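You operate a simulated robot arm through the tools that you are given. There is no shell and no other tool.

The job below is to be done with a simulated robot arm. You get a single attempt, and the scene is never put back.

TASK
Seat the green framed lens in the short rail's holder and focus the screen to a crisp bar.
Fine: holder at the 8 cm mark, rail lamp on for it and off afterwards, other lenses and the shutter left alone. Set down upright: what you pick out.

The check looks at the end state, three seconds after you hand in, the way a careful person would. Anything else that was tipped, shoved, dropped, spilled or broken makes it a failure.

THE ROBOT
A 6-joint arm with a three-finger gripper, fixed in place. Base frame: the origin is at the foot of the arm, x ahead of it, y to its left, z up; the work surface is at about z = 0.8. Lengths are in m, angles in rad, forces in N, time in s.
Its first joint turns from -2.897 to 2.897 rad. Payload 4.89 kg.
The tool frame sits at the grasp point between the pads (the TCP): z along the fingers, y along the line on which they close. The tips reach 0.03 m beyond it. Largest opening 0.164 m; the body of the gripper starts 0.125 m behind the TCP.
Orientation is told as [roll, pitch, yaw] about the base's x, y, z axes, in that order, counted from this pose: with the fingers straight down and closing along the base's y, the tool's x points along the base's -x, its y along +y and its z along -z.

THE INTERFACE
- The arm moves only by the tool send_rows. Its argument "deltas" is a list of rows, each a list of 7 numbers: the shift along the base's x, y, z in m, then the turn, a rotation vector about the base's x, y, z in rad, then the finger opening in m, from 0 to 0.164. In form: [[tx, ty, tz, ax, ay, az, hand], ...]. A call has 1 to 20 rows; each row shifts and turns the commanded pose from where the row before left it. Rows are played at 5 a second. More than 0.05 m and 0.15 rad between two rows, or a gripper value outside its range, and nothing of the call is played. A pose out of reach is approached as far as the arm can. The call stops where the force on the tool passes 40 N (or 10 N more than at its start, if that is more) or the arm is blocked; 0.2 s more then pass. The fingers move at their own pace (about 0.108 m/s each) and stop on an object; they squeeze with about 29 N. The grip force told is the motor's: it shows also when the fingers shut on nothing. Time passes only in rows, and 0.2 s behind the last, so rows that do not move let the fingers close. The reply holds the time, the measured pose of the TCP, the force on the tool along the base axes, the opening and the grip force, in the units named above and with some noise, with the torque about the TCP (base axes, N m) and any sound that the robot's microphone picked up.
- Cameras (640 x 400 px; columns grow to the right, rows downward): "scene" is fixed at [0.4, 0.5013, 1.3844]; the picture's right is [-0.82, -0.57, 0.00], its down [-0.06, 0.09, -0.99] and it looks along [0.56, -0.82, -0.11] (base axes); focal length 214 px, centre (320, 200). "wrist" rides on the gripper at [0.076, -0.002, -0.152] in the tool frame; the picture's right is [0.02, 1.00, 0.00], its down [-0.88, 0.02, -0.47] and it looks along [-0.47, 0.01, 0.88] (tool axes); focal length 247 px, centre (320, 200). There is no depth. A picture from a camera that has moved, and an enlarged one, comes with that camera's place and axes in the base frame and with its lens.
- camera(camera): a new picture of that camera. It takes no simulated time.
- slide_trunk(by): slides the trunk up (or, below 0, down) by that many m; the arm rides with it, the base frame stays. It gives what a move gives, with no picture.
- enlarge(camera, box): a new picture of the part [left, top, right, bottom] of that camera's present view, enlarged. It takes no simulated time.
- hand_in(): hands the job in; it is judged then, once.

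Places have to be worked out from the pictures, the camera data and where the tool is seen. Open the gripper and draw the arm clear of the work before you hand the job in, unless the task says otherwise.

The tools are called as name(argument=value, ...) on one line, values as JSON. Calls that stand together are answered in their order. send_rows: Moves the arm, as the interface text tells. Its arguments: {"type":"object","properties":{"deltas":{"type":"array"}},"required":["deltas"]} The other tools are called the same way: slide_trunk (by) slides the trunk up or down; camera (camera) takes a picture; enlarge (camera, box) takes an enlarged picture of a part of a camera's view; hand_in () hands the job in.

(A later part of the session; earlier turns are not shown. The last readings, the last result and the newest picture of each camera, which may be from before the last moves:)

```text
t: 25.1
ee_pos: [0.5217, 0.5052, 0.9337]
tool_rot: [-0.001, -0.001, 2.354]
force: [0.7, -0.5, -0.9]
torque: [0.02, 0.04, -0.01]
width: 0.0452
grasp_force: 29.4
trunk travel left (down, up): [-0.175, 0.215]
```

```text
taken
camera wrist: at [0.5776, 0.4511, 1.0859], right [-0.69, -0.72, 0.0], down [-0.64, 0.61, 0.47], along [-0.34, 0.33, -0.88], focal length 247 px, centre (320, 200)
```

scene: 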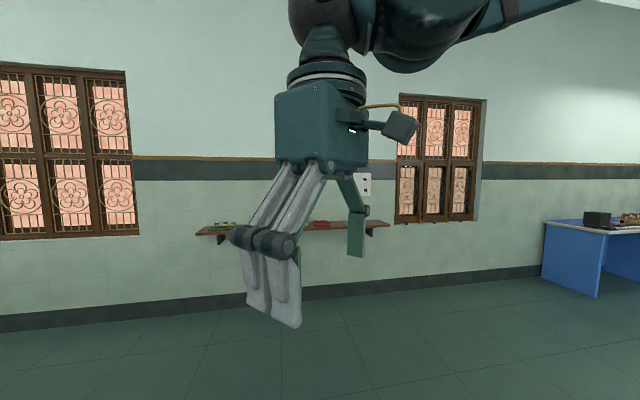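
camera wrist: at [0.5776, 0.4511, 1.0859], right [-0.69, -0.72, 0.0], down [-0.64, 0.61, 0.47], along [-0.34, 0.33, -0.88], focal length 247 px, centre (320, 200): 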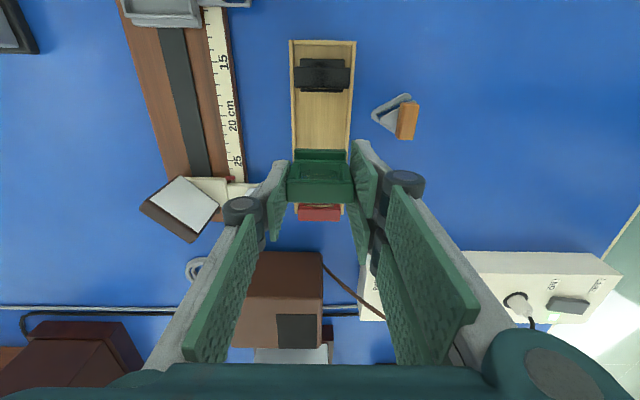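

The lens is lifted cleanly. Now moving it across to above the holder at about (0.714,0.507), keeping z≈0.93.

send_rows(deltas=[[0.015, 0.0002, 0, 0, 0, 0, 0.036], [0.025, 0.0003, 0, 0, 0, 0, 0.036], [0.025, 0.0003, 0, 0, 0, 0, 0.036], [0.025, 0.0003, 0, 0, 0, 0, 0.036], [0.025, 0.0003, 0, 0, 0, 0, 0.036], [0.025, 0.0002, 0, 0, 0, 0, 0.036], [0.025, 0.0002, 0, 0, 0, 0, 0.036], [0.018, 0.0002, 0, 0, 0, 0, 0.036], [0.008, 0, 0, 0, 0, 0, 0.036], [0, 0, 0, 0, 0, 0, 0.036], [0, 0, 0, 0, 0, 0, 0.036]])

camera(camera="wrist")

enlarge(camera="wrist", box=[240, 80, 400, 220])

```text
t: 27.5
ee_pos: [0.7136, 0.5061, 0.9334]
tool_rot: [-0.001, 0.0, 2.355]
force: [0.4, -0.4, -0.9]
torque: [0.03, 0.02, 0.0]
width: 0.0451
grasp_force: 29.0
trunk travel left (down, up): [-0.175, 0.215]
```

```text
taken
camera wrist: at [0.7687, 0.4523, 1.0854], right [-0.69, -0.72, 0.0], down [-0.64, 0.61, 0.47], along [-0.34, 0.33, -0.88], focal length 247 px, centre (320, 200)
```

wrist: 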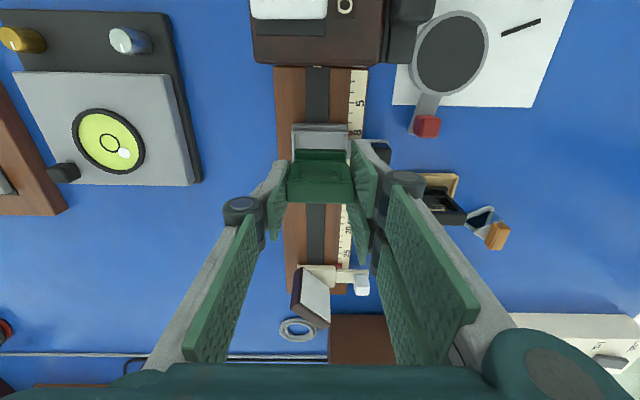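

```text
2.86 times, centred on (320, 150) of wrist
camera zoom: at [0.7687, 0.4523, 1.0854], right [-0.69, -0.72, 0.0], down [-0.64, 0.61, 0.47], along [-0.34, 0.33, -0.88], focal length 706 px, centre (320, 343)
```

zoom: 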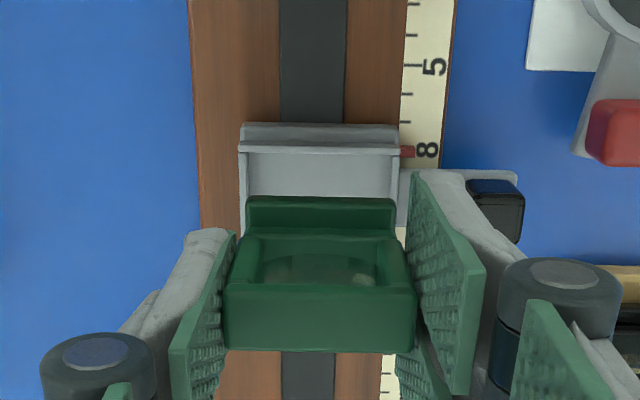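

Lens and recess look aligned (within ~1 mm sideways, and centred along the rail). I'll lower to just above the recess and check again.

send_rows(deltas=[[0, 0, -0.01, 0, 0, 0, 0.036], [0, 0, -0.01, 0, 0, 0, 0.036], [0, 0, -0.01, 0, 0, 0, 0.036], [0, 0, -0.008, 0, 0, 0, 0.036], [0, 0, 0, 0, 0, 0, 0.036], [0, 0, 0, 0, 0, 0, 0.036]])

camera(camera="wrist")

enlarge(camera="wrist", box=[260, 100, 380, 220])

```text
t: 28.9
ee_pos: [0.7127, 0.5037, 0.8954]
tool_rot: [-0.002, 0.0, 2.355]
force: [0.1, -0.8, -1.2]
torque: [0.0, 0.03, 0.0]
width: 0.0452
grasp_force: 29.3
trunk travel left (down, up): [-0.175, 0.215]
```

```text
taken
camera wrist: at [0.7683, 0.4512, 1.047], right [-0.69, -0.72, 0.0], down [-0.64, 0.61, 0.47], along [-0.34, 0.33, -0.88], focal length 247 px, centre (320, 200)
```

wrist: 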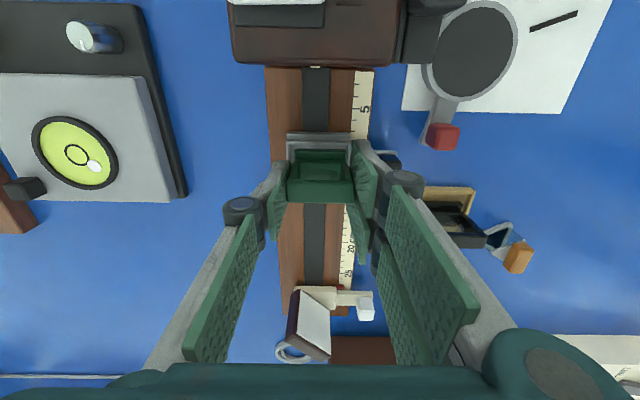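

```text
3.33 times, centred on (320, 160) of wrist
camera zoom: at [0.7683, 0.4512, 1.047], right [-0.69, -0.72, 0.0], down [-0.64, 0.61, 0.47], along [-0.34, 0.33, -0.88], focal length 823 px, centre (320, 333)
```

zoom: 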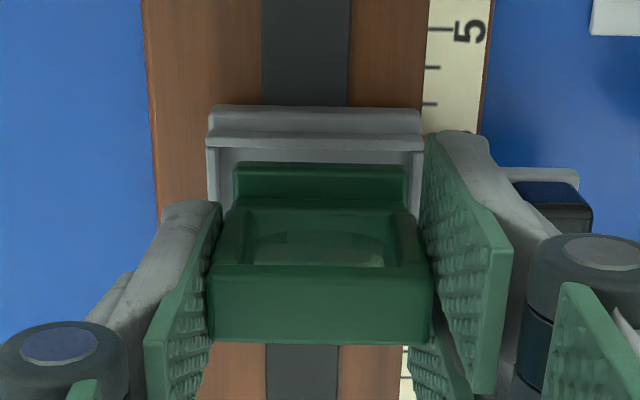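

The base's front edge looks too close to the recess's front wall, and the recess is ~1.5 mm further toward +w. I'll shift ~3 mm along +u and 1.5 mm along +w, drop a few mm, and re-check.

send_rows(deltas=[[-0.0006, 0.0017, 0, 0, 0, 0, 0.036], [-0.0006, 0.0016, 0, 0, 0, 0, 0.036], [0, 0, -0.003, 0, 0, 0, 0.036], [0, 0, 0, 0, 0, 0, 0.036], [0, 0, 0, 0, 0, 0, 0.036]])

enlarge(camera="wrist", box=[260, 100, 380, 220])

enlarge(camera="wrist", box=[280, 115, 370, 165])

```text
t: 30.1
ee_pos: [0.7129, 0.5075, 0.8926]
tool_rot: [-0.002, 0.0, 2.355]
force: [-0.6, -0.1, -0.1]
torque: [0.01, -0.05, 0.02]
width: 0.0455
grasp_force: 29.5
trunk travel left (down, up): [-0.175, 0.215]
```

```text
3.33 times, centred on (320, 160) of wrist
camera zoom: at [0.7678, 0.4548, 1.044], right [-0.69, -0.72, 0.0], down [-0.64, 0.61, 0.47], along [-0.34, 0.33, -0.88], focal length 823 px, centre (320, 333)
```

zoom: 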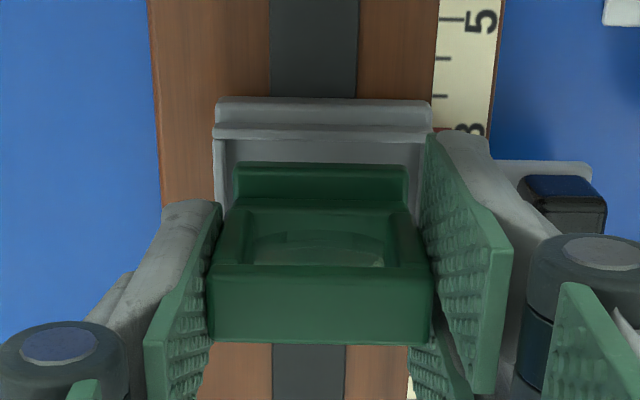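

```text
7.11 times, centred on (325, 140) of wrist
camera zoom: at [0.7678, 0.4548, 1.044], right [-0.69, -0.72, 0.0], down [-0.64, 0.61, 0.47], along [-0.34, 0.33, -0.88], focal length 1756 px, centre (284, 627)
```

zoom: 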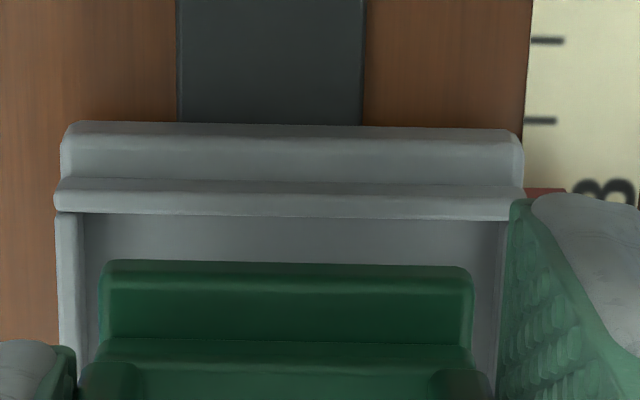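

The base is now centred within the recess in both directions. Lowering gently toward the recess floor.

send_rows(deltas=[[0, 0, -0.003, 0, 0, 0, 0.036], [0, 0, -0.003, 0, 0, 0, 0.036], [0, 0, -0.002, 0, 0, 0, 0.036], [0, 0, 0, 0, 0, 0, 0.036]])

enlarge(camera="wrist", box=[260, 100, 380, 220])

```text
t: 31.1
ee_pos: [0.7119, 0.5082, 0.8854]
tool_rot: [-0.002, 0.001, 2.354]
force: [0.8, 0.1, -0.8]
torque: [0.03, 0.0, 0.0]
width: 0.0449
grasp_force: 28.7
trunk travel left (down, up): [-0.175, 0.215]
```

```text
3.33 times, centred on (320, 160) of wrist
camera zoom: at [0.7683, 0.455, 1.0373], right [-0.69, -0.72, 0.0], down [-0.64, 0.61, 0.47], along [-0.34, 0.33, -0.88], focal length 823 px, centre (320, 333)
```

zoom: 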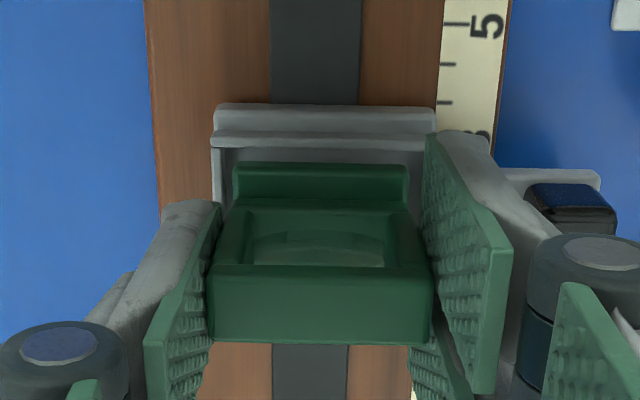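

No contact yet; still well placed. Continue down in small steps.

send_rows(deltas=[[0, 0, -0.0015, 0, 0, 0, 0.036], [0, 0, -0.0015, 0, 0, 0, 0.036], [0, 0, 0, 0, 0, 0, 0.036]])

enlarge(camera="wrist", box=[260, 100, 380, 220])

```text
t: 31.9
ee_pos: [0.7125, 0.5065, 0.8821]
tool_rot: [-0.001, -0.001, 2.355]
force: [-0.5, 0.8, -0.8]
torque: [0.0, -0.02, 0.0]
width: 0.0454
grasp_force: 29.3
trunk travel left (down, up): [-0.175, 0.215]
```

```text
3.33 times, centred on (320, 160) of wrist
camera zoom: at [0.7679, 0.4552, 1.0344], right [-0.69, -0.72, 0.0], down [-0.64, 0.61, 0.47], along [-0.34, 0.33, -0.88], focal length 823 px, centre (320, 333)
```

zoom: 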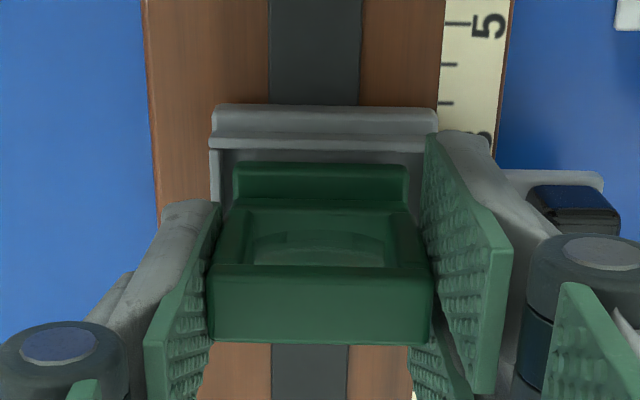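

send_rows(deltas=[[0, 0, -0.0015, 0, 0, 0, 0.036], [0, 0, -0.001, 0, 0, 0, 0.036], [0, 0, 0, 0, 0, 0, 0.036]])

```text
t: 32.7
ee_pos: [0.7126, 0.5101, 0.8791]
tool_rot: [-0.002, 0.0, 2.354]
force: [-0.2, -0.7, -0.6]
torque: [0.02, -0.01, 0.0]
width: 0.0453
grasp_force: 29.0
trunk travel left (down, up): [-0.175, 0.215]
```

Still free of contact at z≈0.879. Stepping down a further 2–3 mm and watching the vertical force.

send_rows(deltas=[[0, 0, -0.0012, 0, 0, 0, 0.036], [0, 0, -0.0012, 0, 0, 0, 0.036], [0, 0, 0, 0, 0, 0, 0.036]])

enlarge(camera="wrist", box=[260, 100, 380, 220])

```text
t: 33.5
ee_pos: [0.7117, 0.5089, 0.878]
tool_rot: [0.0, -0.001, 2.354]
force: [0.6, 1.9, 13.6]
torque: [0.09, 0.02, 0.03]
width: 0.045
grasp_force: 29.3
trunk travel left (down, up): [-0.175, 0.215]
```

```text
3.33 times, centred on (320, 160) of wrist
camera zoom: at [0.7678, 0.4554, 1.0297], right [-0.69, -0.72, 0.0], down [-0.64, 0.61, 0.47], along [-0.34, 0.33, -0.88], focal length 823 px, centre (320, 333)
```

zoom: 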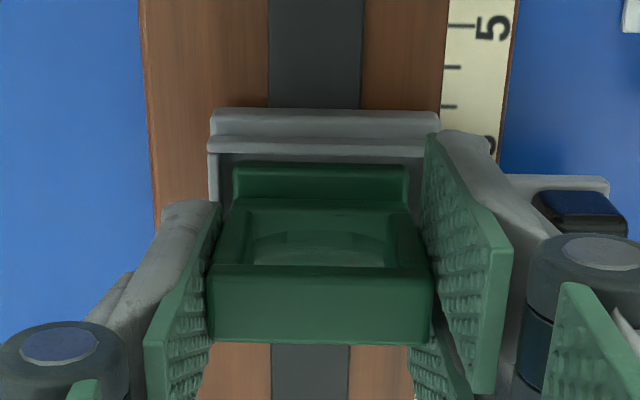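

Contact at z≈0.878 (13 N), which matches the expected recess floor height. I'll relieve the pressure slightly and open the fingers just enough to release.

send_rows(deltas=[[0, 0, 0.0006, 0, 0, 0, 0.036], [0, 0, 0, 0, 0, 0, 0.046], [0, 0, 0, 0, 0, 0, 0.05], [0, 0, 0, 0, 0, 0, 0.056], [0, 0, 0, 0, 0, 0, 0.06], [0, 0, 0, 0, 0, 0, 0.06]])

enlarge(camera="wrist", box=[260, 100, 380, 220])

```text
t: 34.9
ee_pos: [0.7131, 0.5081, 0.877]
tool_rot: [-0.002, 0.0, 2.354]
force: [-0.6, -0.4, 0.8]
torque: [0.0, -0.01, 0.01]
width: 0.0598
grasp_force: 0.0
trunk travel left (down, up): [-0.175, 0.215]
```

```text
3.33 times, centred on (320, 160) of wrist
camera zoom: at [0.7681, 0.4553, 1.029], right [-0.69, -0.72, 0.0], down [-0.64, 0.61, 0.47], along [-0.34, 0.33, -0.88], focal length 823 px, centre (320, 333)
```

zoom: 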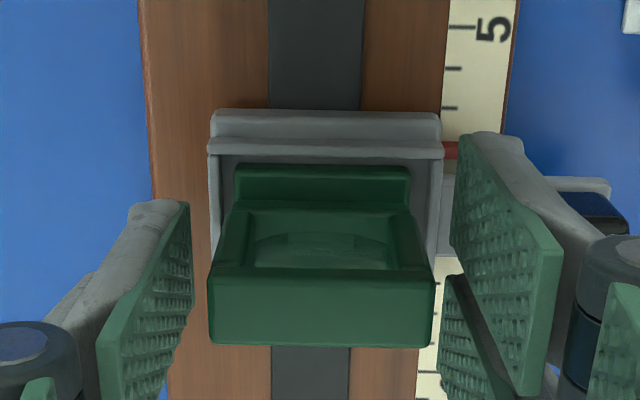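

The lens is released and standing upright. I'll rise straight up and inspect the seating.

send_rows(deltas=[[0, 0, 0.01, 0, 0, 0, 0.06], [0, 0, 0.015, 0, 0, 0, 0.06], [0, 0, 0.02, 0, 0, 0, 0.062], [0, 0, 0.03, 0, 0, 0, 0.08], [0, 0, 0.03, 0, 0, 0, 0.1], [0, 0, 0, 0, 0, 0, 0.1]])

camera(camera="wrist")

enlarge(camera="wrist", box=[270, 100, 380, 190])

```text
t: 36.3
ee_pos: [0.7108, 0.5069, 0.9827]
tool_rot: [-0.002, 0.0, 2.353]
force: [0.4, -0.6, 0.7]
torque: [0.04, -0.04, 0.0]
width: 0.1002
grasp_force: 0.0
trunk travel left (down, up): [-0.175, 0.215]
```

```text
taken
camera wrist: at [0.7662, 0.455, 1.1343], right [-0.69, -0.72, 0.0], down [-0.64, 0.61, 0.47], along [-0.34, 0.33, -0.88], focal length 247 px, centre (320, 200)
```

wrist: 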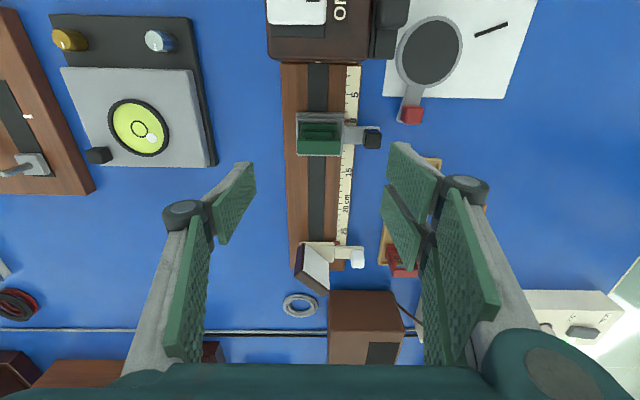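

```text
4.44 times, centred on (325, 145) of wrist
camera zoom: at [0.7662, 0.455, 1.1343], right [-0.69, -0.72, 0.0], down [-0.64, 0.61, 0.47], along [-0.34, 0.33, -0.88], focal length 1098 px, centre (298, 444)
```

zoom: 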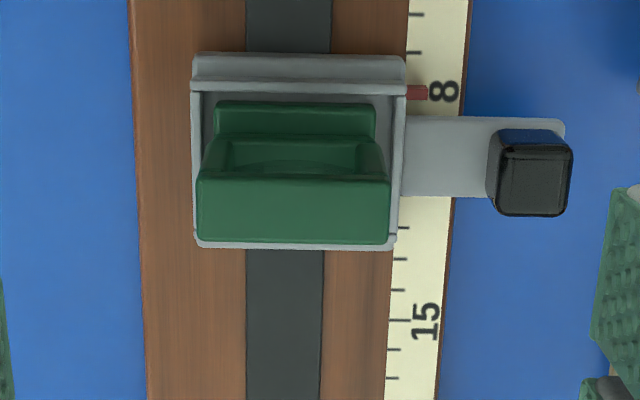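

The lens base sits inside the recess walls and the pointer still reads 8. Next is the lamp: its top is at z≈0.907, with the rocker around (0.81,0.44) and "ON" at its −w end. I'll move to view the switch closely, with the tips well above it.

send_rows(deltas=[[0, 0, 0.01, 0, 0, 0, 0.1], [0.022, -0.022, 0, 0, 0, 0, 0.1], [0.022, -0.022, 0, 0, 0, 0, 0.1], [0.022, -0.022, 0, 0, 0, 0, 0.1], [0.022, -0.022, 0, 0, 0, 0, 0.1], [0, 0, 0, 0, 0, 0, 0.1], [0, 0, 0, 0, 0, 0, 0.1]])

camera(camera="wrist")

enlarge(camera="wrist", box=[240, 80, 400, 190])

```text
t: 37.9
ee_pos: [0.8024, 0.4173, 0.9924]
tool_rot: [-0.001, -0.001, 2.353]
force: [-0.2, -0.2, -0.1]
torque: [0.07, 0.06, -0.02]
width: 0.1005
grasp_force: 0.1
trunk travel left (down, up): [-0.175, 0.215]
```

```text
taken
camera wrist: at [0.8576, 0.3648, 1.1438], right [-0.69, -0.72, 0.0], down [-0.64, 0.61, 0.47], along [-0.34, 0.33, -0.88], focal length 247 px, centre (320, 200)
```

wrist: 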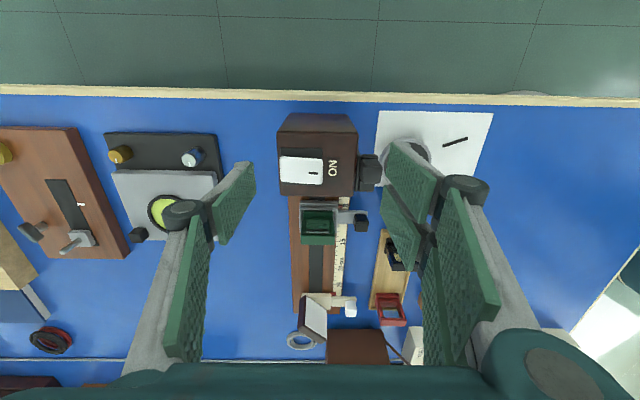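

```text
3.64 times, centred on (320, 135) of wrist
camera zoom: at [0.8576, 0.3648, 1.1438], right [-0.69, -0.72, 0.0], down [-0.64, 0.61, 0.47], along [-0.34, 0.33, -0.88], focal length 898 px, centre (320, 436)
```

zoom: 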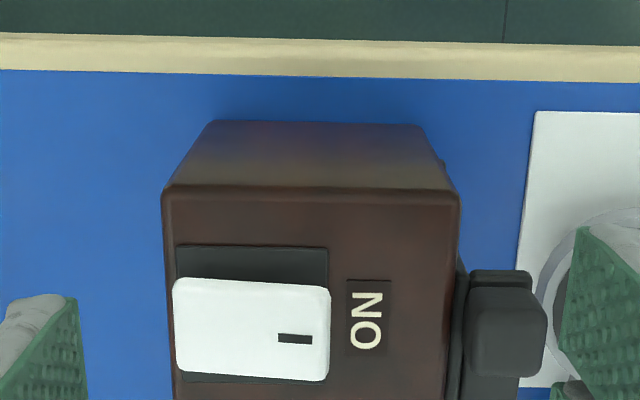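

The rocker (≈4.2×2.7 cm) is centred near u≈−0.259, w≈0.881, with the ON end on the −w side. I'll close the fingers and move so the closed tips hover over the ON half.

send_rows(deltas=[[-0.002, 0.007, 0, 0, 0, 0, 0.06], [-0.0024, 0.008, 0, 0, 0, 0, 0.02], [0, 0, 0, 0, 0, 0, 0.0], [0, 0, -0.015, 0, 0, 0, 0.0], [0, 0, -0.015, 0, 0, 0, 0.0], [0, 0, 0, 0, 0, 0, 0.0], [0, 0, 0, 0, 0, 0, 0.0]])

camera(camera="wrist")

enlarge(camera="wrist", box=[240, 100, 400, 220])

```text
t: 39.5
ee_pos: [0.7967, 0.436, 0.9619]
tool_rot: [-0.001, 0.0, 2.353]
force: [-0.5, 0.3, -0.8]
torque: [-0.01, -0.01, 0.03]
width: 0.0002
grasp_force: 28.9
trunk travel left (down, up): [-0.175, 0.215]
```

```text
taken
camera wrist: at [0.8519, 0.3829, 1.1141], right [-0.69, -0.72, 0.0], down [-0.64, 0.61, 0.47], along [-0.34, 0.33, -0.88], focal length 247 px, centre (320, 200)
```

wrist: 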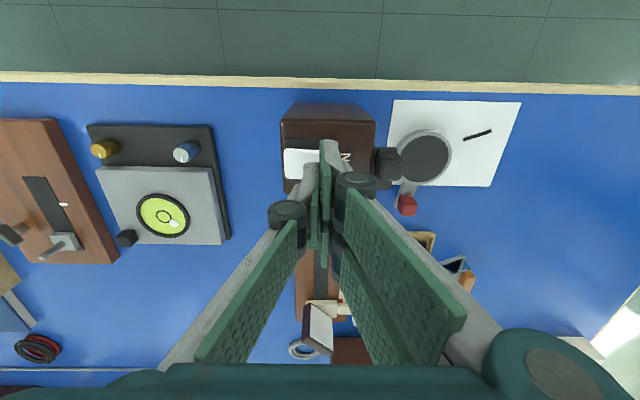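

```text
3.33 times, centred on (320, 160) of wrist
camera zoom: at [0.8519, 0.3829, 1.1141], right [-0.69, -0.72, 0.0], down [-0.64, 0.61, 0.47], along [-0.34, 0.33, -0.88], focal length 823 px, centre (320, 333)
```

zoom: 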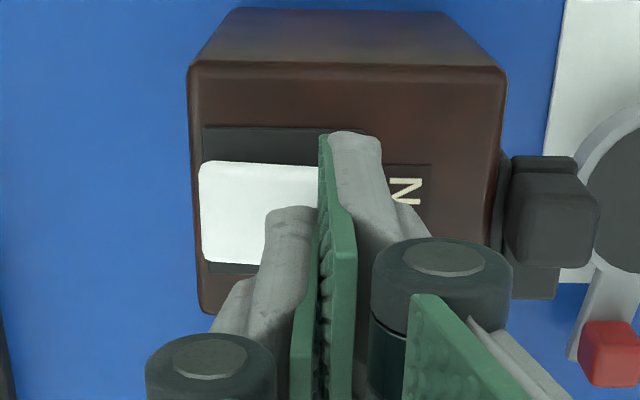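

The closed tips hover over the ON half of the rocker. I'll descend in small steps, watching for force or a click.

send_rows(deltas=[[-0.0014, -0.0014, 0, 0, 0, 0, 0.0], [0, 0, -0.003, 0, 0, 0, 0.0], [0, 0, -0.003, 0, 0, 0, 0.0], [0, 0, -0.003, 0, 0, 0, 0.0], [0, 0, 0, 0, 0, 0, 0.0]])

enlarge(camera="wrist", box=[240, 100, 400, 220])

```text
t: 40.7
ee_pos: [0.7951, 0.435, 0.9526]
tool_rot: [-0.002, 0.0, 2.353]
force: [-0.5, -1.0, -0.7]
torque: [0.02, -0.01, -0.01]
width: 0.0001
grasp_force: 29.3
trunk travel left (down, up): [-0.175, 0.215]
```

```text
3.33 times, centred on (320, 160) of wrist
camera zoom: at [0.8508, 0.3823, 1.105], right [-0.69, -0.72, 0.0], down [-0.64, 0.61, 0.47], along [-0.34, 0.33, -0.88], focal length 823 px, centre (320, 333)
```

zoom: 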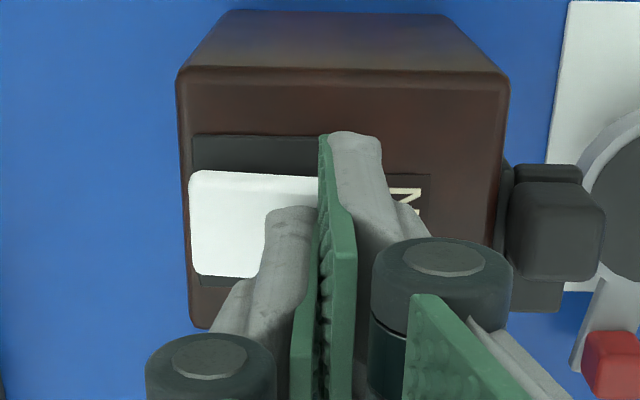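

No contact yet at tip height ≈0.923. Continuing down in 1.5 mm steps.

send_rows(deltas=[[0, 0, -0.0015, 0, 0, 0, 0.0], [0, 0, -0.0015, 0, 0, 0, 0.0], [0, 0, -0.0015, 0, 0, 0, 0.0], [0, 0, 0, 0, 0, 0, 0.0]])

```text
t: 41.7
ee_pos: [0.7942, 0.4335, 0.95]
tool_rot: [-0.002, -0.001, 2.355]
force: [4.4, 0.3, 11.8]
torque: [0.05, -0.23, -0.03]
width: 0.0002
grasp_force: 28.7
trunk travel left (down, up): [-0.175, 0.215]
```

Contact with the rocker (about 12 N). Pressing a little further until it clicks over.

send_rows(deltas=[[0, 0, -0.001, 0, 0, 0, 0.0], [0, 0, -0.001, 0, 0, 0, 0.0], [0, 0, 0, 0, 0, 0, 0.0]])

camera(camera="wrist")

```text
t: 42.4
ee_pos: [0.7932, 0.4348, 0.9491]
tool_rot: [-0.004, 0.0, 2.357]
force: [-5.5, -3.9, 25.4]
torque: [0.01, -0.05, 0.0]
width: 0.0001
grasp_force: 29.0
trunk travel left (down, up): [-0.175, 0.215]
stopped in row 3: the force on the tool passed its limit at 41 N (the readings are from after the stop); the commanded pose is now the measured one
```

```text
taken
camera wrist: at [0.8496, 0.3814, 1.1014], right [-0.69, -0.72, 0.0], down [-0.64, 0.61, 0.47], along [-0.34, 0.33, -0.88], focal length 247 px, centre (320, 200)
```

wrist: 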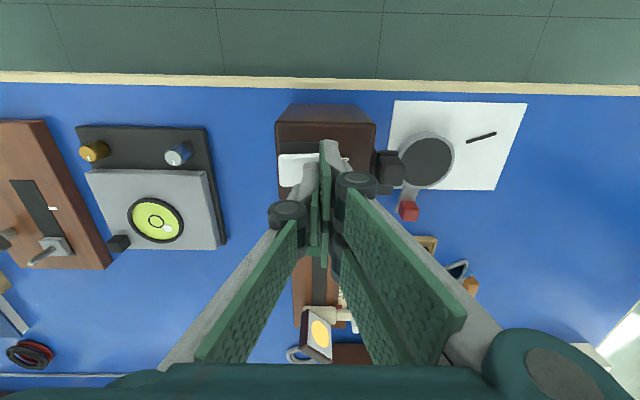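

The screen now shows a yellow glow – the lamp is on. I'll rise off the switch and look at the screen.

send_rows(deltas=[[0, 0, 0.01, 0, 0, 0, 0.0], [0, 0, 0.02, 0, 0, 0, 0.0], [0, 0, 0.03, 0, 0, 0, 0.0], [0, 0, 0, 0, 0, 0, 0.0]])

enlarge(camera="wrist", box=[240, 80, 400, 200])

enlarge(camera="wrist", box=[270, 270, 370, 360])

```text
t: 43.4
ee_pos: [0.7947, 0.4354, 1.0072]
tool_rot: [-0.002, 0.0, 2.358]
force: [0.2, 0.0, 0.8]
torque: [0.03, -0.02, 0.02]
width: 0.0001
grasp_force: 28.8
trunk travel left (down, up): [-0.175, 0.215]
```

```text
3.33 times, centred on (320, 140) of wrist
camera zoom: at [0.8508, 0.3821, 1.1587], right [-0.69, -0.72, 0.0], down [-0.64, 0.61, 0.47], along [-0.34, 0.33, -0.88], focal length 823 px, centre (320, 400)
```

zoom: 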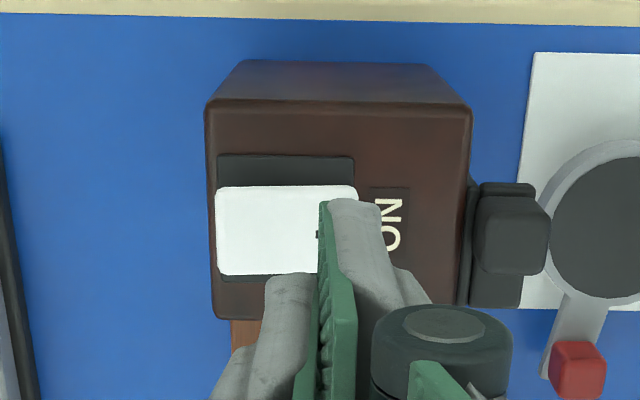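

```text
4.44 times, centred on (320, 315) of wrist
camera zoom: at [0.8508, 0.3821, 1.1587], right [-0.69, -0.72, 0.0], down [-0.64, 0.61, 0.47], along [-0.34, 0.33, -0.88], focal length 1098 px, centre (320, -311)
```

zoom: 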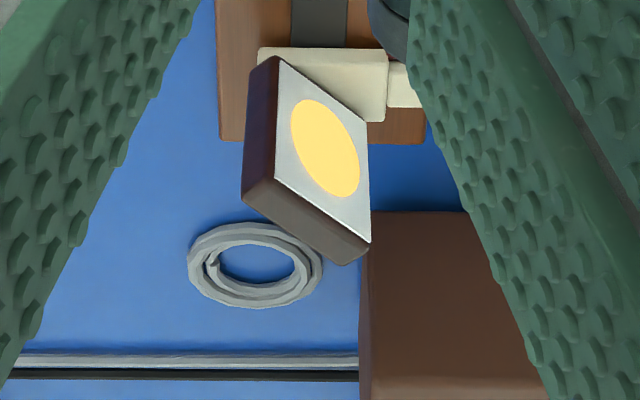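

The lamp is on and the screen shows a big blurred yellow disc. Next I'll move to above the screen's white knob (about (0.535,0.595)), opening the gripper on the way.

send_rows(deltas=[[-0.0324, 0.0199, 0, 0, 0, 0, 0.02], [-0.0324, 0.0199, 0, 0, 0, 0, 0.04], [-0.0324, 0.0199, 0, 0, 0, 0, 0.05], [-0.0324, 0.0199, 0, 0, 0, 0, 0.05], [-0.0324, 0.0199, 0, 0, 0, 0, 0.05], [-0.0324, 0.0199, 0, 0, 0, 0, 0.05], [-0.0324, 0.0199, 0, 0, 0, 0, 0.05], [-0.0324, 0.0199, -0.02, 0, 0, 0, 0.05], [0, 0, -0.03, 0, 0, 0, 0.05], [0, 0, -0.025, 0, 0, 0, 0.05], [0, 0, 0, 0, 0, 0, 0.05], [0, 0, 0, 0, 0, 0, 0.05]])

camera(camera="wrist")

enlarge(camera="wrist", box=[180, 80, 380, 240])

```text
t: 46.0
ee_pos: [0.5344, 0.5906, 0.9345]
tool_rot: [-0.002, 0.0, 2.357]
force: [0.2, 0.8, -0.2]
torque: [-0.06, 0.03, 0.0]
width: 0.0501
grasp_force: 0.1
trunk travel left (down, up): [-0.175, 0.215]
```

```text
taken
camera wrist: at [0.5905, 0.5391, 1.0854], right [-0.69, -0.72, 0.0], down [-0.64, 0.61, 0.47], along [-0.34, 0.33, -0.88], focal length 247 px, centre (320, 200)
```

wrist: 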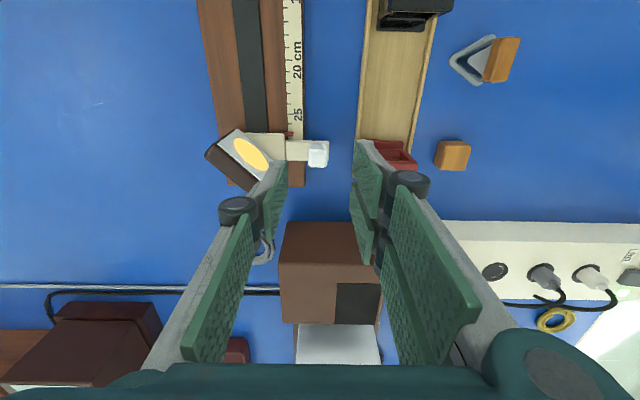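

```text
2.50 times, centred on (280, 160) of wrist
camera zoom: at [0.5905, 0.5391, 1.0854], right [-0.69, -0.72, 0.0], down [-0.64, 0.61, 0.47], along [-0.34, 0.33, -0.88], focal length 617 px, centre (420, 300)
```

zoom: 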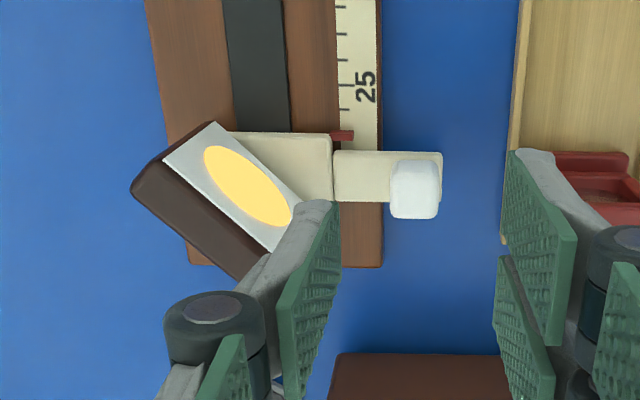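

The knob is at about u=0.045, w=0.798. Gripping across would bring the finger knuckle close to the angled screen, so instead I'll push the knob with closed fingers from its +u side. I'll move to the +u side at height, close, and check.

send_rows(deltas=[[-0.0151, 0.0204, 0, 0, 0, 0, 0.03], [-0.0151, 0.0204, 0, 0, 0, 0, 0.01], [0, 0, 0, 0, 0, 0, 0.0], [0, 0, 0, 0, 0, 0, 0.0], [0, 0, -0.02, 0, 0, 0, 0.0], [0, 0, 0, 0, 0, 0, 0.0]])

camera(camera="wrist")

enlarge(camera="wrist", box=[180, 60, 380, 220])

```text
t: 47.4
ee_pos: [0.503, 0.6352, 0.9128]
tool_rot: [-0.003, 0.002, 2.356]
force: [0.6, 0.9, -0.2]
torque: [-0.04, 0.02, 0.0]
width: 0.0
grasp_force: 28.9
trunk travel left (down, up): [-0.175, 0.215]
```

```text
taken
camera wrist: at [0.559, 0.5831, 1.0644], right [-0.69, -0.72, 0.0], down [-0.64, 0.61, 0.47], along [-0.34, 0.33, -0.88], focal length 247 px, centre (320, 200)
```

wrist: 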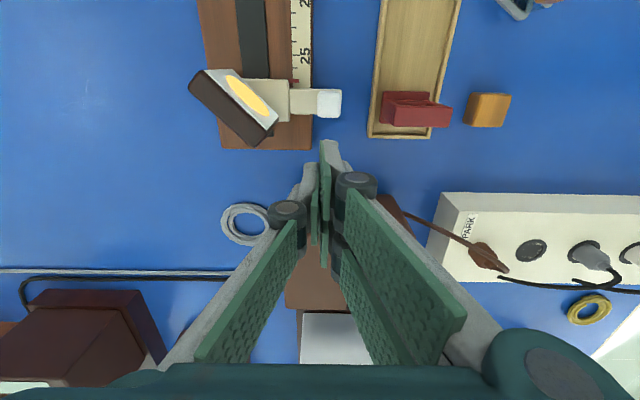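

```text
2.50 times, centred on (280, 140) of wrist
camera zoom: at [0.559, 0.5831, 1.0644], right [-0.69, -0.72, 0.0], down [-0.64, 0.61, 0.47], along [-0.34, 0.33, -0.88], focal length 617 px, centre (420, 350)
```

zoom: 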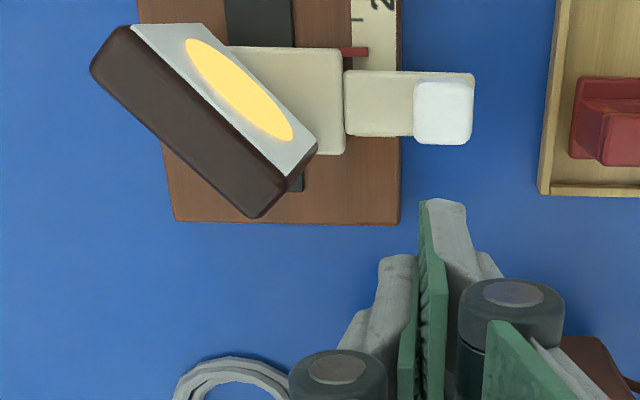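

The closed fingertips are about 1 cm beyond the knob's +u face. I'll descend to knob height (tips ≈0.833) on this free side.

send_rows(deltas=[[0, 0, -0.015, 0, 0, 0, 0.0], [0, 0, -0.015, 0, 0, 0, 0.0], [0, 0, -0.012, 0, 0, 0, 0.0], [0, 0, -0.008, 0, 0, 0, 0.0], [0, 0, 0, 0, 0, 0, 0.0]])

camera(camera="wrist")

enlarge(camera="wrist", box=[180, 60, 380, 220])

```text
t: 48.6
ee_pos: [0.5043, 0.6348, 0.8626]
tool_rot: [-0.002, 0.0, 2.357]
force: [-0.2, 1.1, 0.2]
torque: [0.0, 0.01, 0.02]
width: 0.0
grasp_force: 28.9
trunk travel left (down, up): [-0.175, 0.215]
```

```text
taken
camera wrist: at [0.5604, 0.5827, 1.0144], right [-0.69, -0.72, 0.0], down [-0.64, 0.61, 0.47], along [-0.34, 0.33, -0.88], focal length 247 px, centre (320, 200)
```

wrist: 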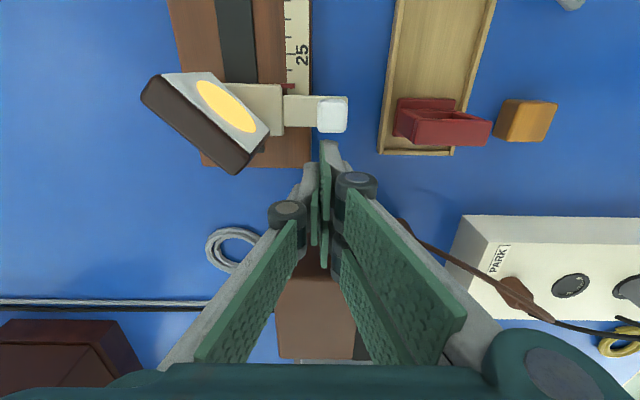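

```text
2.50 times, centred on (280, 140) of wrist
camera zoom: at [0.5604, 0.5827, 1.0144], right [-0.69, -0.72, 0.0], down [-0.64, 0.61, 0.47], along [-0.34, 0.33, -0.88], focal length 617 px, centre (420, 350)
```

zoom: 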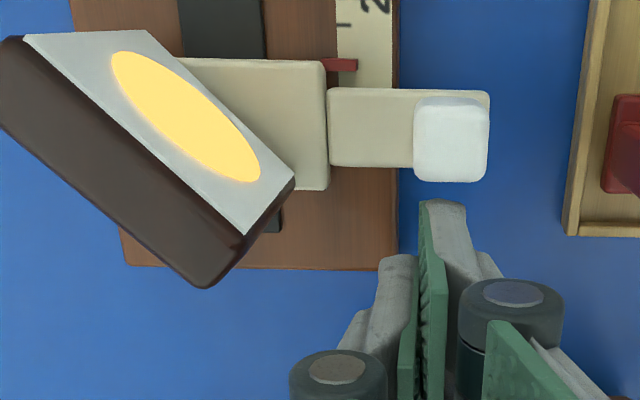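

From here I can see the screen while pushing. I'll push along −u in small steps and watch the spot.

send_rows(deltas=[[0.0021, -0.0021, 0, 0, 0, 0, 0.0], [0.0021, -0.0021, 0, 0, 0, 0, 0.0], [0.0021, -0.0021, 0, 0, 0, 0, 0.0], [0.0021, -0.0021, 0, 0, 0, 0, 0.0], [0.0021, -0.0021, 0, 0, 0, 0, 0.0], [0.0021, -0.0021, 0, 0, 0, 0, 0.0], [0, 0, 0, 0, 0, 0, 0.0]])

enlarge(camera="wrist", box=[140, 60, 360, 220])

```text
t: 50.2
ee_pos: [0.5183, 0.6214, 0.8631]
tool_rot: [-0.003, 0.0, 2.358]
force: [-0.1, 0.6, -0.5]
torque: [0.01, 0.02, 0.01]
width: 0.0
grasp_force: 29.2
trunk travel left (down, up): [-0.175, 0.215]
```

```text
2.50 times, centred on (250, 140) of wrist
camera zoom: at [0.5745, 0.5688, 1.0145], right [-0.69, -0.72, 0.0], down [-0.64, 0.61, 0.47], along [-0.34, 0.33, -0.88], focal length 617 px, centre (495, 350)
```

zoom: 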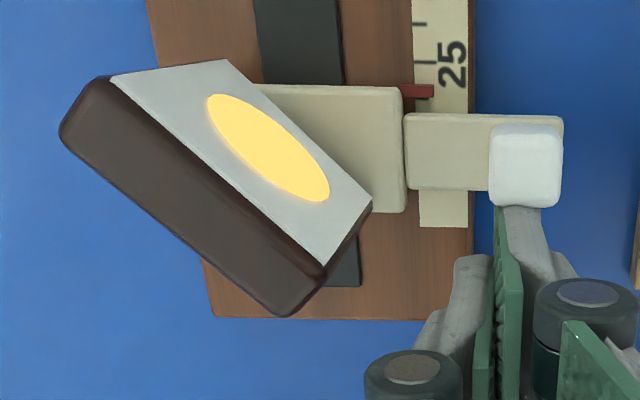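

The spot shrinks as the screen moves in (pointer ≈25.7). Extrapolating, focus is near 19–20 cm; I'll push another 3.5 cm.

send_rows(deltas=[[0.0025, -0.0025, 0, 0, 0, 0, 0.0], [0.0025, -0.0025, 0, 0, 0, 0, 0.0], [0.0025, -0.0025, 0, 0, 0, 0, 0.0], [0.0025, -0.0025, 0, 0, 0, 0, 0.0], [0.0025, -0.0025, 0, 0, 0, 0, 0.0], [0.0025, -0.0025, 0, 0, 0, 0, 0.0], [0.0025, -0.0025, 0, 0, 0, 0, 0.0], [0.0025, -0.0025, 0, 0, 0, 0, 0.0], [0.0025, -0.0025, 0, 0, 0, 0, 0.0], [0.0025, -0.0025, 0, 0, 0, 0, 0.0], [0, 0, 0, 0, 0, 0, 0.0]])

enlarge(camera="wrist", box=[140, 60, 360, 220])

```text
t: 52.6
ee_pos: [0.543, 0.5976, 0.8628]
tool_rot: [-0.004, 0.0, 2.355]
force: [-1.4, 0.8, 0.6]
torque: [-0.01, 0.01, 0.01]
width: 0.0
grasp_force: 28.6
trunk travel left (down, up): [-0.175, 0.215]
```

```text
2.50 times, centred on (250, 140) of wrist
camera zoom: at [0.5984, 0.5439, 1.0142], right [-0.69, -0.72, 0.0], down [-0.64, 0.61, 0.47], along [-0.34, 0.33, -0.88], focal length 617 px, centre (495, 350)
```

zoom: 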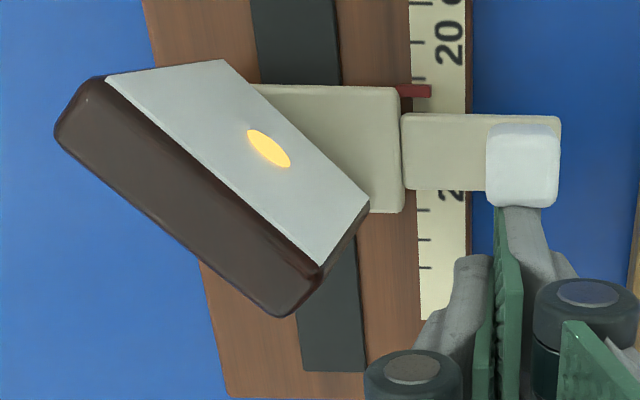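

Spot is much smaller now (pointer ≈22). Pushing 1 cm more, in finer steps.

send_rows(deltas=[[0.0014, -0.0014, 0, 0, 0, 0, 0.0], [0.0014, -0.0014, 0, 0, 0, 0, 0.0], [0.0014, -0.0014, 0, 0, 0, 0, 0.0], [0.0014, -0.0014, 0, 0, 0, 0, 0.0], [0.0014, -0.0014, 0, 0, 0, 0, 0.0], [0, 0, 0, 0, 0, 0, 0.0]])

enlarge(camera="wrist", box=[140, 60, 360, 220])

enlarge(camera="wrist", box=[210, 90, 270, 140])

```text
t: 54.0
ee_pos: [0.5509, 0.5894, 0.8622]
tool_rot: [-0.001, 0.0, 2.354]
force: [0.1, 0.5, -0.6]
torque: [0.01, 0.01, 0.01]
width: 0.0
grasp_force: 29.3
trunk travel left (down, up): [-0.175, 0.215]
```

```text
2.50 times, centred on (250, 140) of wrist
camera zoom: at [0.6058, 0.537, 1.0146], right [-0.69, -0.72, 0.0], down [-0.64, 0.61, 0.47], along [-0.34, 0.33, -0.88], focal length 617 px, centre (495, 350)
```

zoom: 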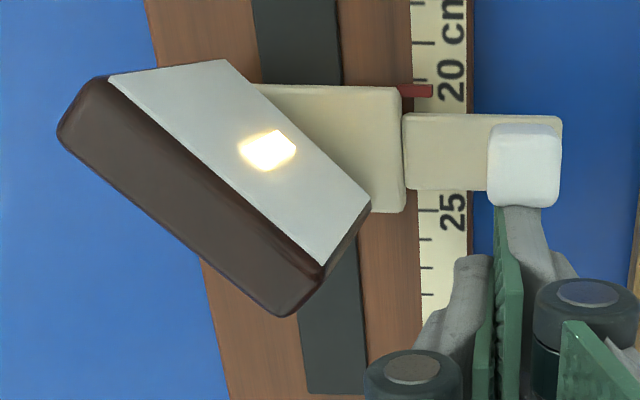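

```text
8.00 times, centred on (240, 115) of wrist
camera zoom: at [0.6058, 0.537, 1.0146], right [-0.69, -0.72, 0.0], down [-0.64, 0.61, 0.47], along [-0.34, 0.33, -0.88], focal length 1976 px, centre (960, 880)
```

zoom: 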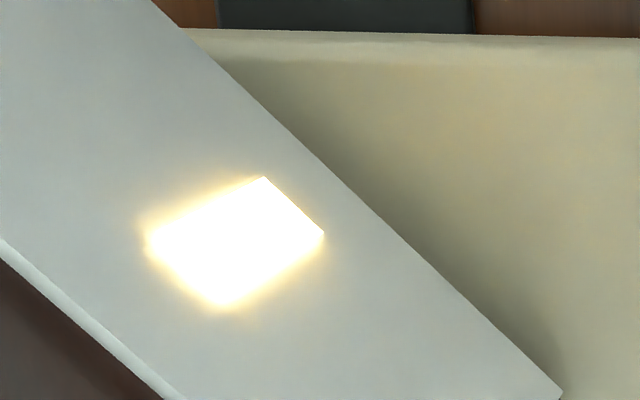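

The spot has turned into a bright bar with still-soft edges (pointer ≈21). Fine-stepping 2 mm at a time.

send_rows(deltas=[[0.0007, -0.0007, 0, 0, 0, 0, 0.0], [0.0007, -0.0007, 0, 0, 0, 0, 0.0], [0, 0, 0, 0, 0, 0, 0.0], [0, 0, 0, 0, 0, 0, 0.0]])

enlarge(camera="wrist", box=[210, 90, 270, 140])

enlarge(camera="wrist", box=[270, 60, 350, 130])

```text
t: 55.0
ee_pos: [0.5513, 0.588, 0.8624]
tool_rot: [-0.002, 0.0, 2.355]
force: [-0.2, 0.5, 0.4]
torque: [-0.01, -0.06, 0.01]
width: 0.0
grasp_force: 28.8
trunk travel left (down, up): [-0.175, 0.215]
```

```text
8.00 times, centred on (240, 115) of wrist
camera zoom: at [0.6066, 0.5349, 1.0152], right [-0.69, -0.72, 0.0], down [-0.64, 0.61, 0.47], along [-0.34, 0.33, -0.88], focal length 1976 px, centre (960, 880)
```

zoom: 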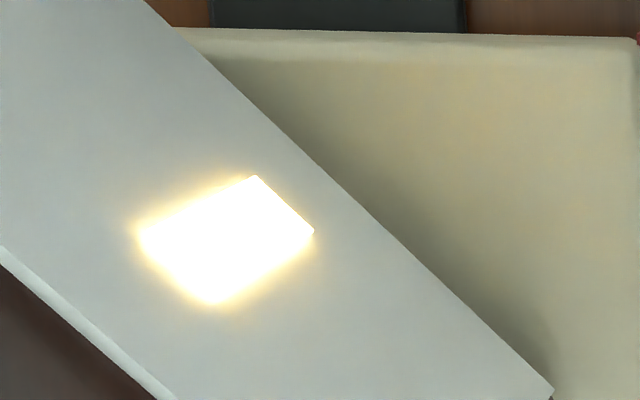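

```text
5.71 times, centred on (310, 95) of wrist
camera zoom: at [0.6066, 0.5349, 1.0152], right [-0.69, -0.72, 0.0], down [-0.64, 0.61, 0.47], along [-0.34, 0.33, -0.88], focal length 1411 px, centre (377, 800)
```

zoom: 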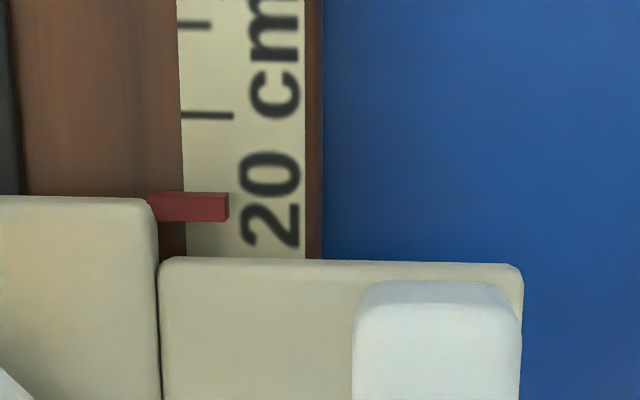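

Pointer ≈20.9; the bar's left/bottom edges still have a soft halo. Stepping another 2 mm.

send_rows(deltas=[[0.0007, -0.0007, 0, 0, 0, 0, 0.0], [0.0007, -0.0007, 0, 0, 0, 0, 0.0], [0, 0, 0, 0, 0, 0, 0.0], [0, 0, 0, 0, 0, 0, 0.0]])

enlarge(camera="wrist", box=[210, 90, 270, 140])

enlarge(camera="wrist", box=[270, 60, 350, 130])

```text
t: 56.0
ee_pos: [0.5517, 0.5862, 0.8625]
tool_rot: [-0.002, -0.001, 2.357]
force: [-0.9, -0.5, 1.2]
torque: [-0.02, 0.01, 0.01]
width: 0.0
grasp_force: 29.1
trunk travel left (down, up): [-0.175, 0.215]
```

```text
8.00 times, centred on (240, 115) of wrist
camera zoom: at [0.6078, 0.5331, 1.0143], right [-0.69, -0.72, 0.0], down [-0.64, 0.61, 0.47], along [-0.34, 0.33, -0.88], focal length 1976 px, centre (960, 880)
```

zoom: 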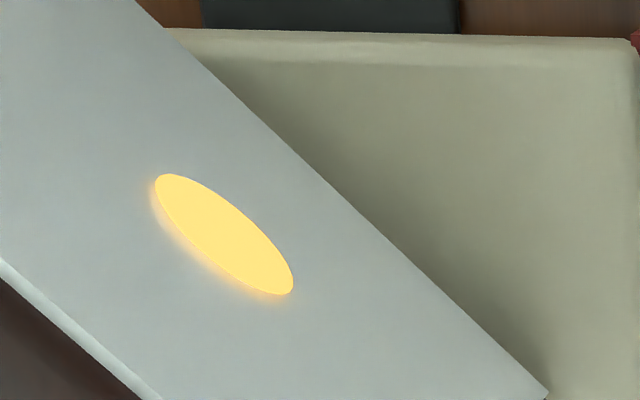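

```text
5.71 times, centred on (310, 95) of wrist
camera zoom: at [0.6078, 0.5331, 1.0143], right [-0.69, -0.72, 0.0], down [-0.64, 0.61, 0.47], along [-0.34, 0.33, -0.88], focal length 1411 px, centre (377, 800)
```

zoom: 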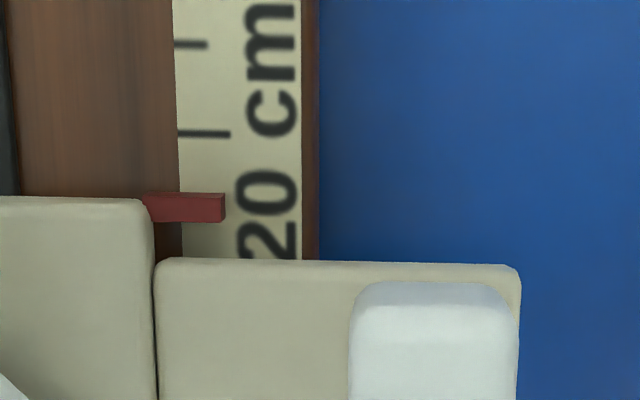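

Now it has flipped to a disc again: I've gone just past the bar window (pointer ≈20.7), whereas it was a bar at ≈20.9–21.1. A lens with f=5 cm at 8 cm would focus at 21.33, consistent. I'll back off, hop over to the knob's −u side and push it back slightly.

send_rows(deltas=[[-0.002, 0.002, 0, 0, 0, 0, 0.0], [-0.001, 0.001, 0.02, 0, 0, 0, 0.0], [0, 0, 0.03, 0, 0, 0, 0.0], [0, 0, 0.01, 0, 0, 0, 0.0], [0.0215, -0.0215, 0, 0, 0, 0, 0.0], [0.0215, -0.0215, 0, 0, 0, 0, 0.0], [0.0215, -0.0215, 0, 0, 0, 0, 0.0], [0, 0, 0, 0, 0, 0, 0.0], [0, 0, 0, 0, 0, 0, 0.0]])

camera(camera="wrist")

enlarge(camera="wrist", box=[200, 100, 400, 260])

```text
t: 58.0
ee_pos: [0.6174, 0.5253, 0.9227]
tool_rot: [-0.002, 0.0, 2.356]
force: [-0.2, -0.3, 0.3]
torque: [0.02, 0.03, 0.0]
width: 0.0002
grasp_force: 29.6
trunk travel left (down, up): [-0.175, 0.215]
```

```text
taken
camera wrist: at [0.6719, 0.4733, 1.0754], right [-0.69, -0.72, 0.0], down [-0.64, 0.61, 0.47], along [-0.34, 0.33, -0.88], focal length 247 px, centre (320, 200)
```

wrist: 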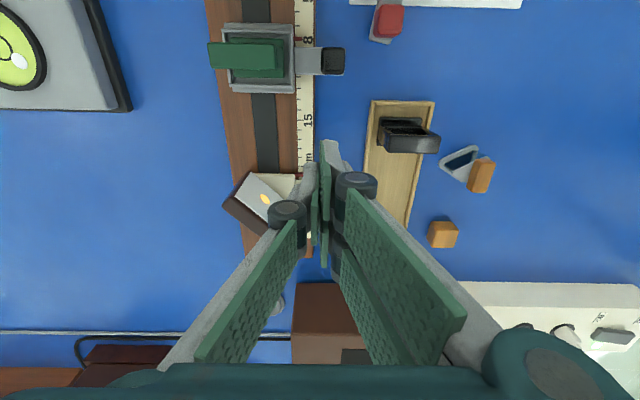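

```text
2.50 times, centred on (300, 180) of wrist
camera zoom: at [0.6719, 0.4733, 1.0754], right [-0.69, -0.72, 0.0], down [-0.64, 0.61, 0.47], along [-0.34, 0.33, -0.88], focal length 617 px, centre (370, 250)
```

zoom: 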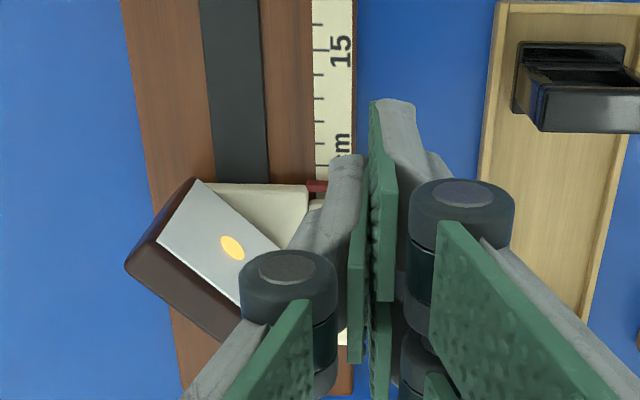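

The position is clear for descending on the knob's −u side. Descend to knob height, then approach.

send_rows(deltas=[[0, 0, -0.02, 0, 0, 0, 0.0], [0, 0, -0.02, 0, 0, 0, 0.0], [0, 0, -0.012, 0, 0, 0, 0.0], [0, 0, -0.008, 0, 0, 0, 0.0], [0, 0, 0, 0, 0, 0, 0.0]])

camera(camera="wrist")

enlarge(camera="wrist", box=[180, 120, 380, 280])

```text
t: 59.2
ee_pos: [0.6148, 0.5257, 0.8651]
tool_rot: [0.0, 0.001, 2.356]
force: [-1.2, -0.4, 0.1]
torque: [0.0, 0.03, -0.03]
width: 0.0
grasp_force: 29.5
trunk travel left (down, up): [-0.175, 0.215]
```

```text
taken
camera wrist: at [0.6702, 0.4727, 1.0164], right [-0.69, -0.72, 0.0], down [-0.64, 0.61, 0.47], along [-0.34, 0.33, -0.88], focal length 247 px, centre (320, 200)
```

wrist: 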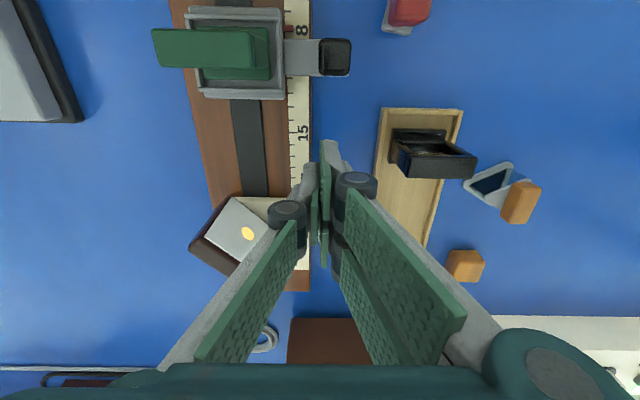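

```text
2.50 times, centred on (280, 200) of wrist
camera zoom: at [0.6702, 0.4727, 1.0164], right [-0.69, -0.72, 0.0], down [-0.64, 0.61, 0.47], along [-0.34, 0.33, -0.88], focal length 617 px, centre (420, 200)
```

zoom: 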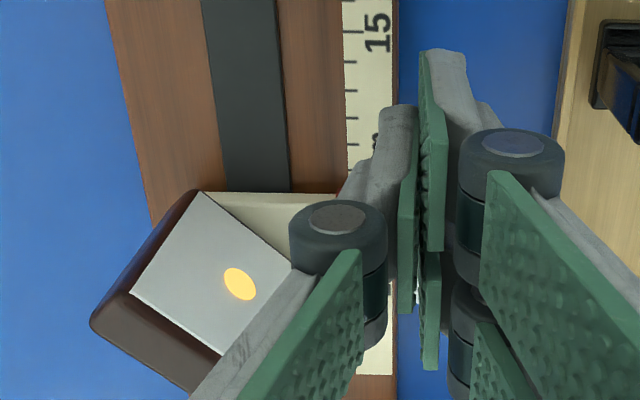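

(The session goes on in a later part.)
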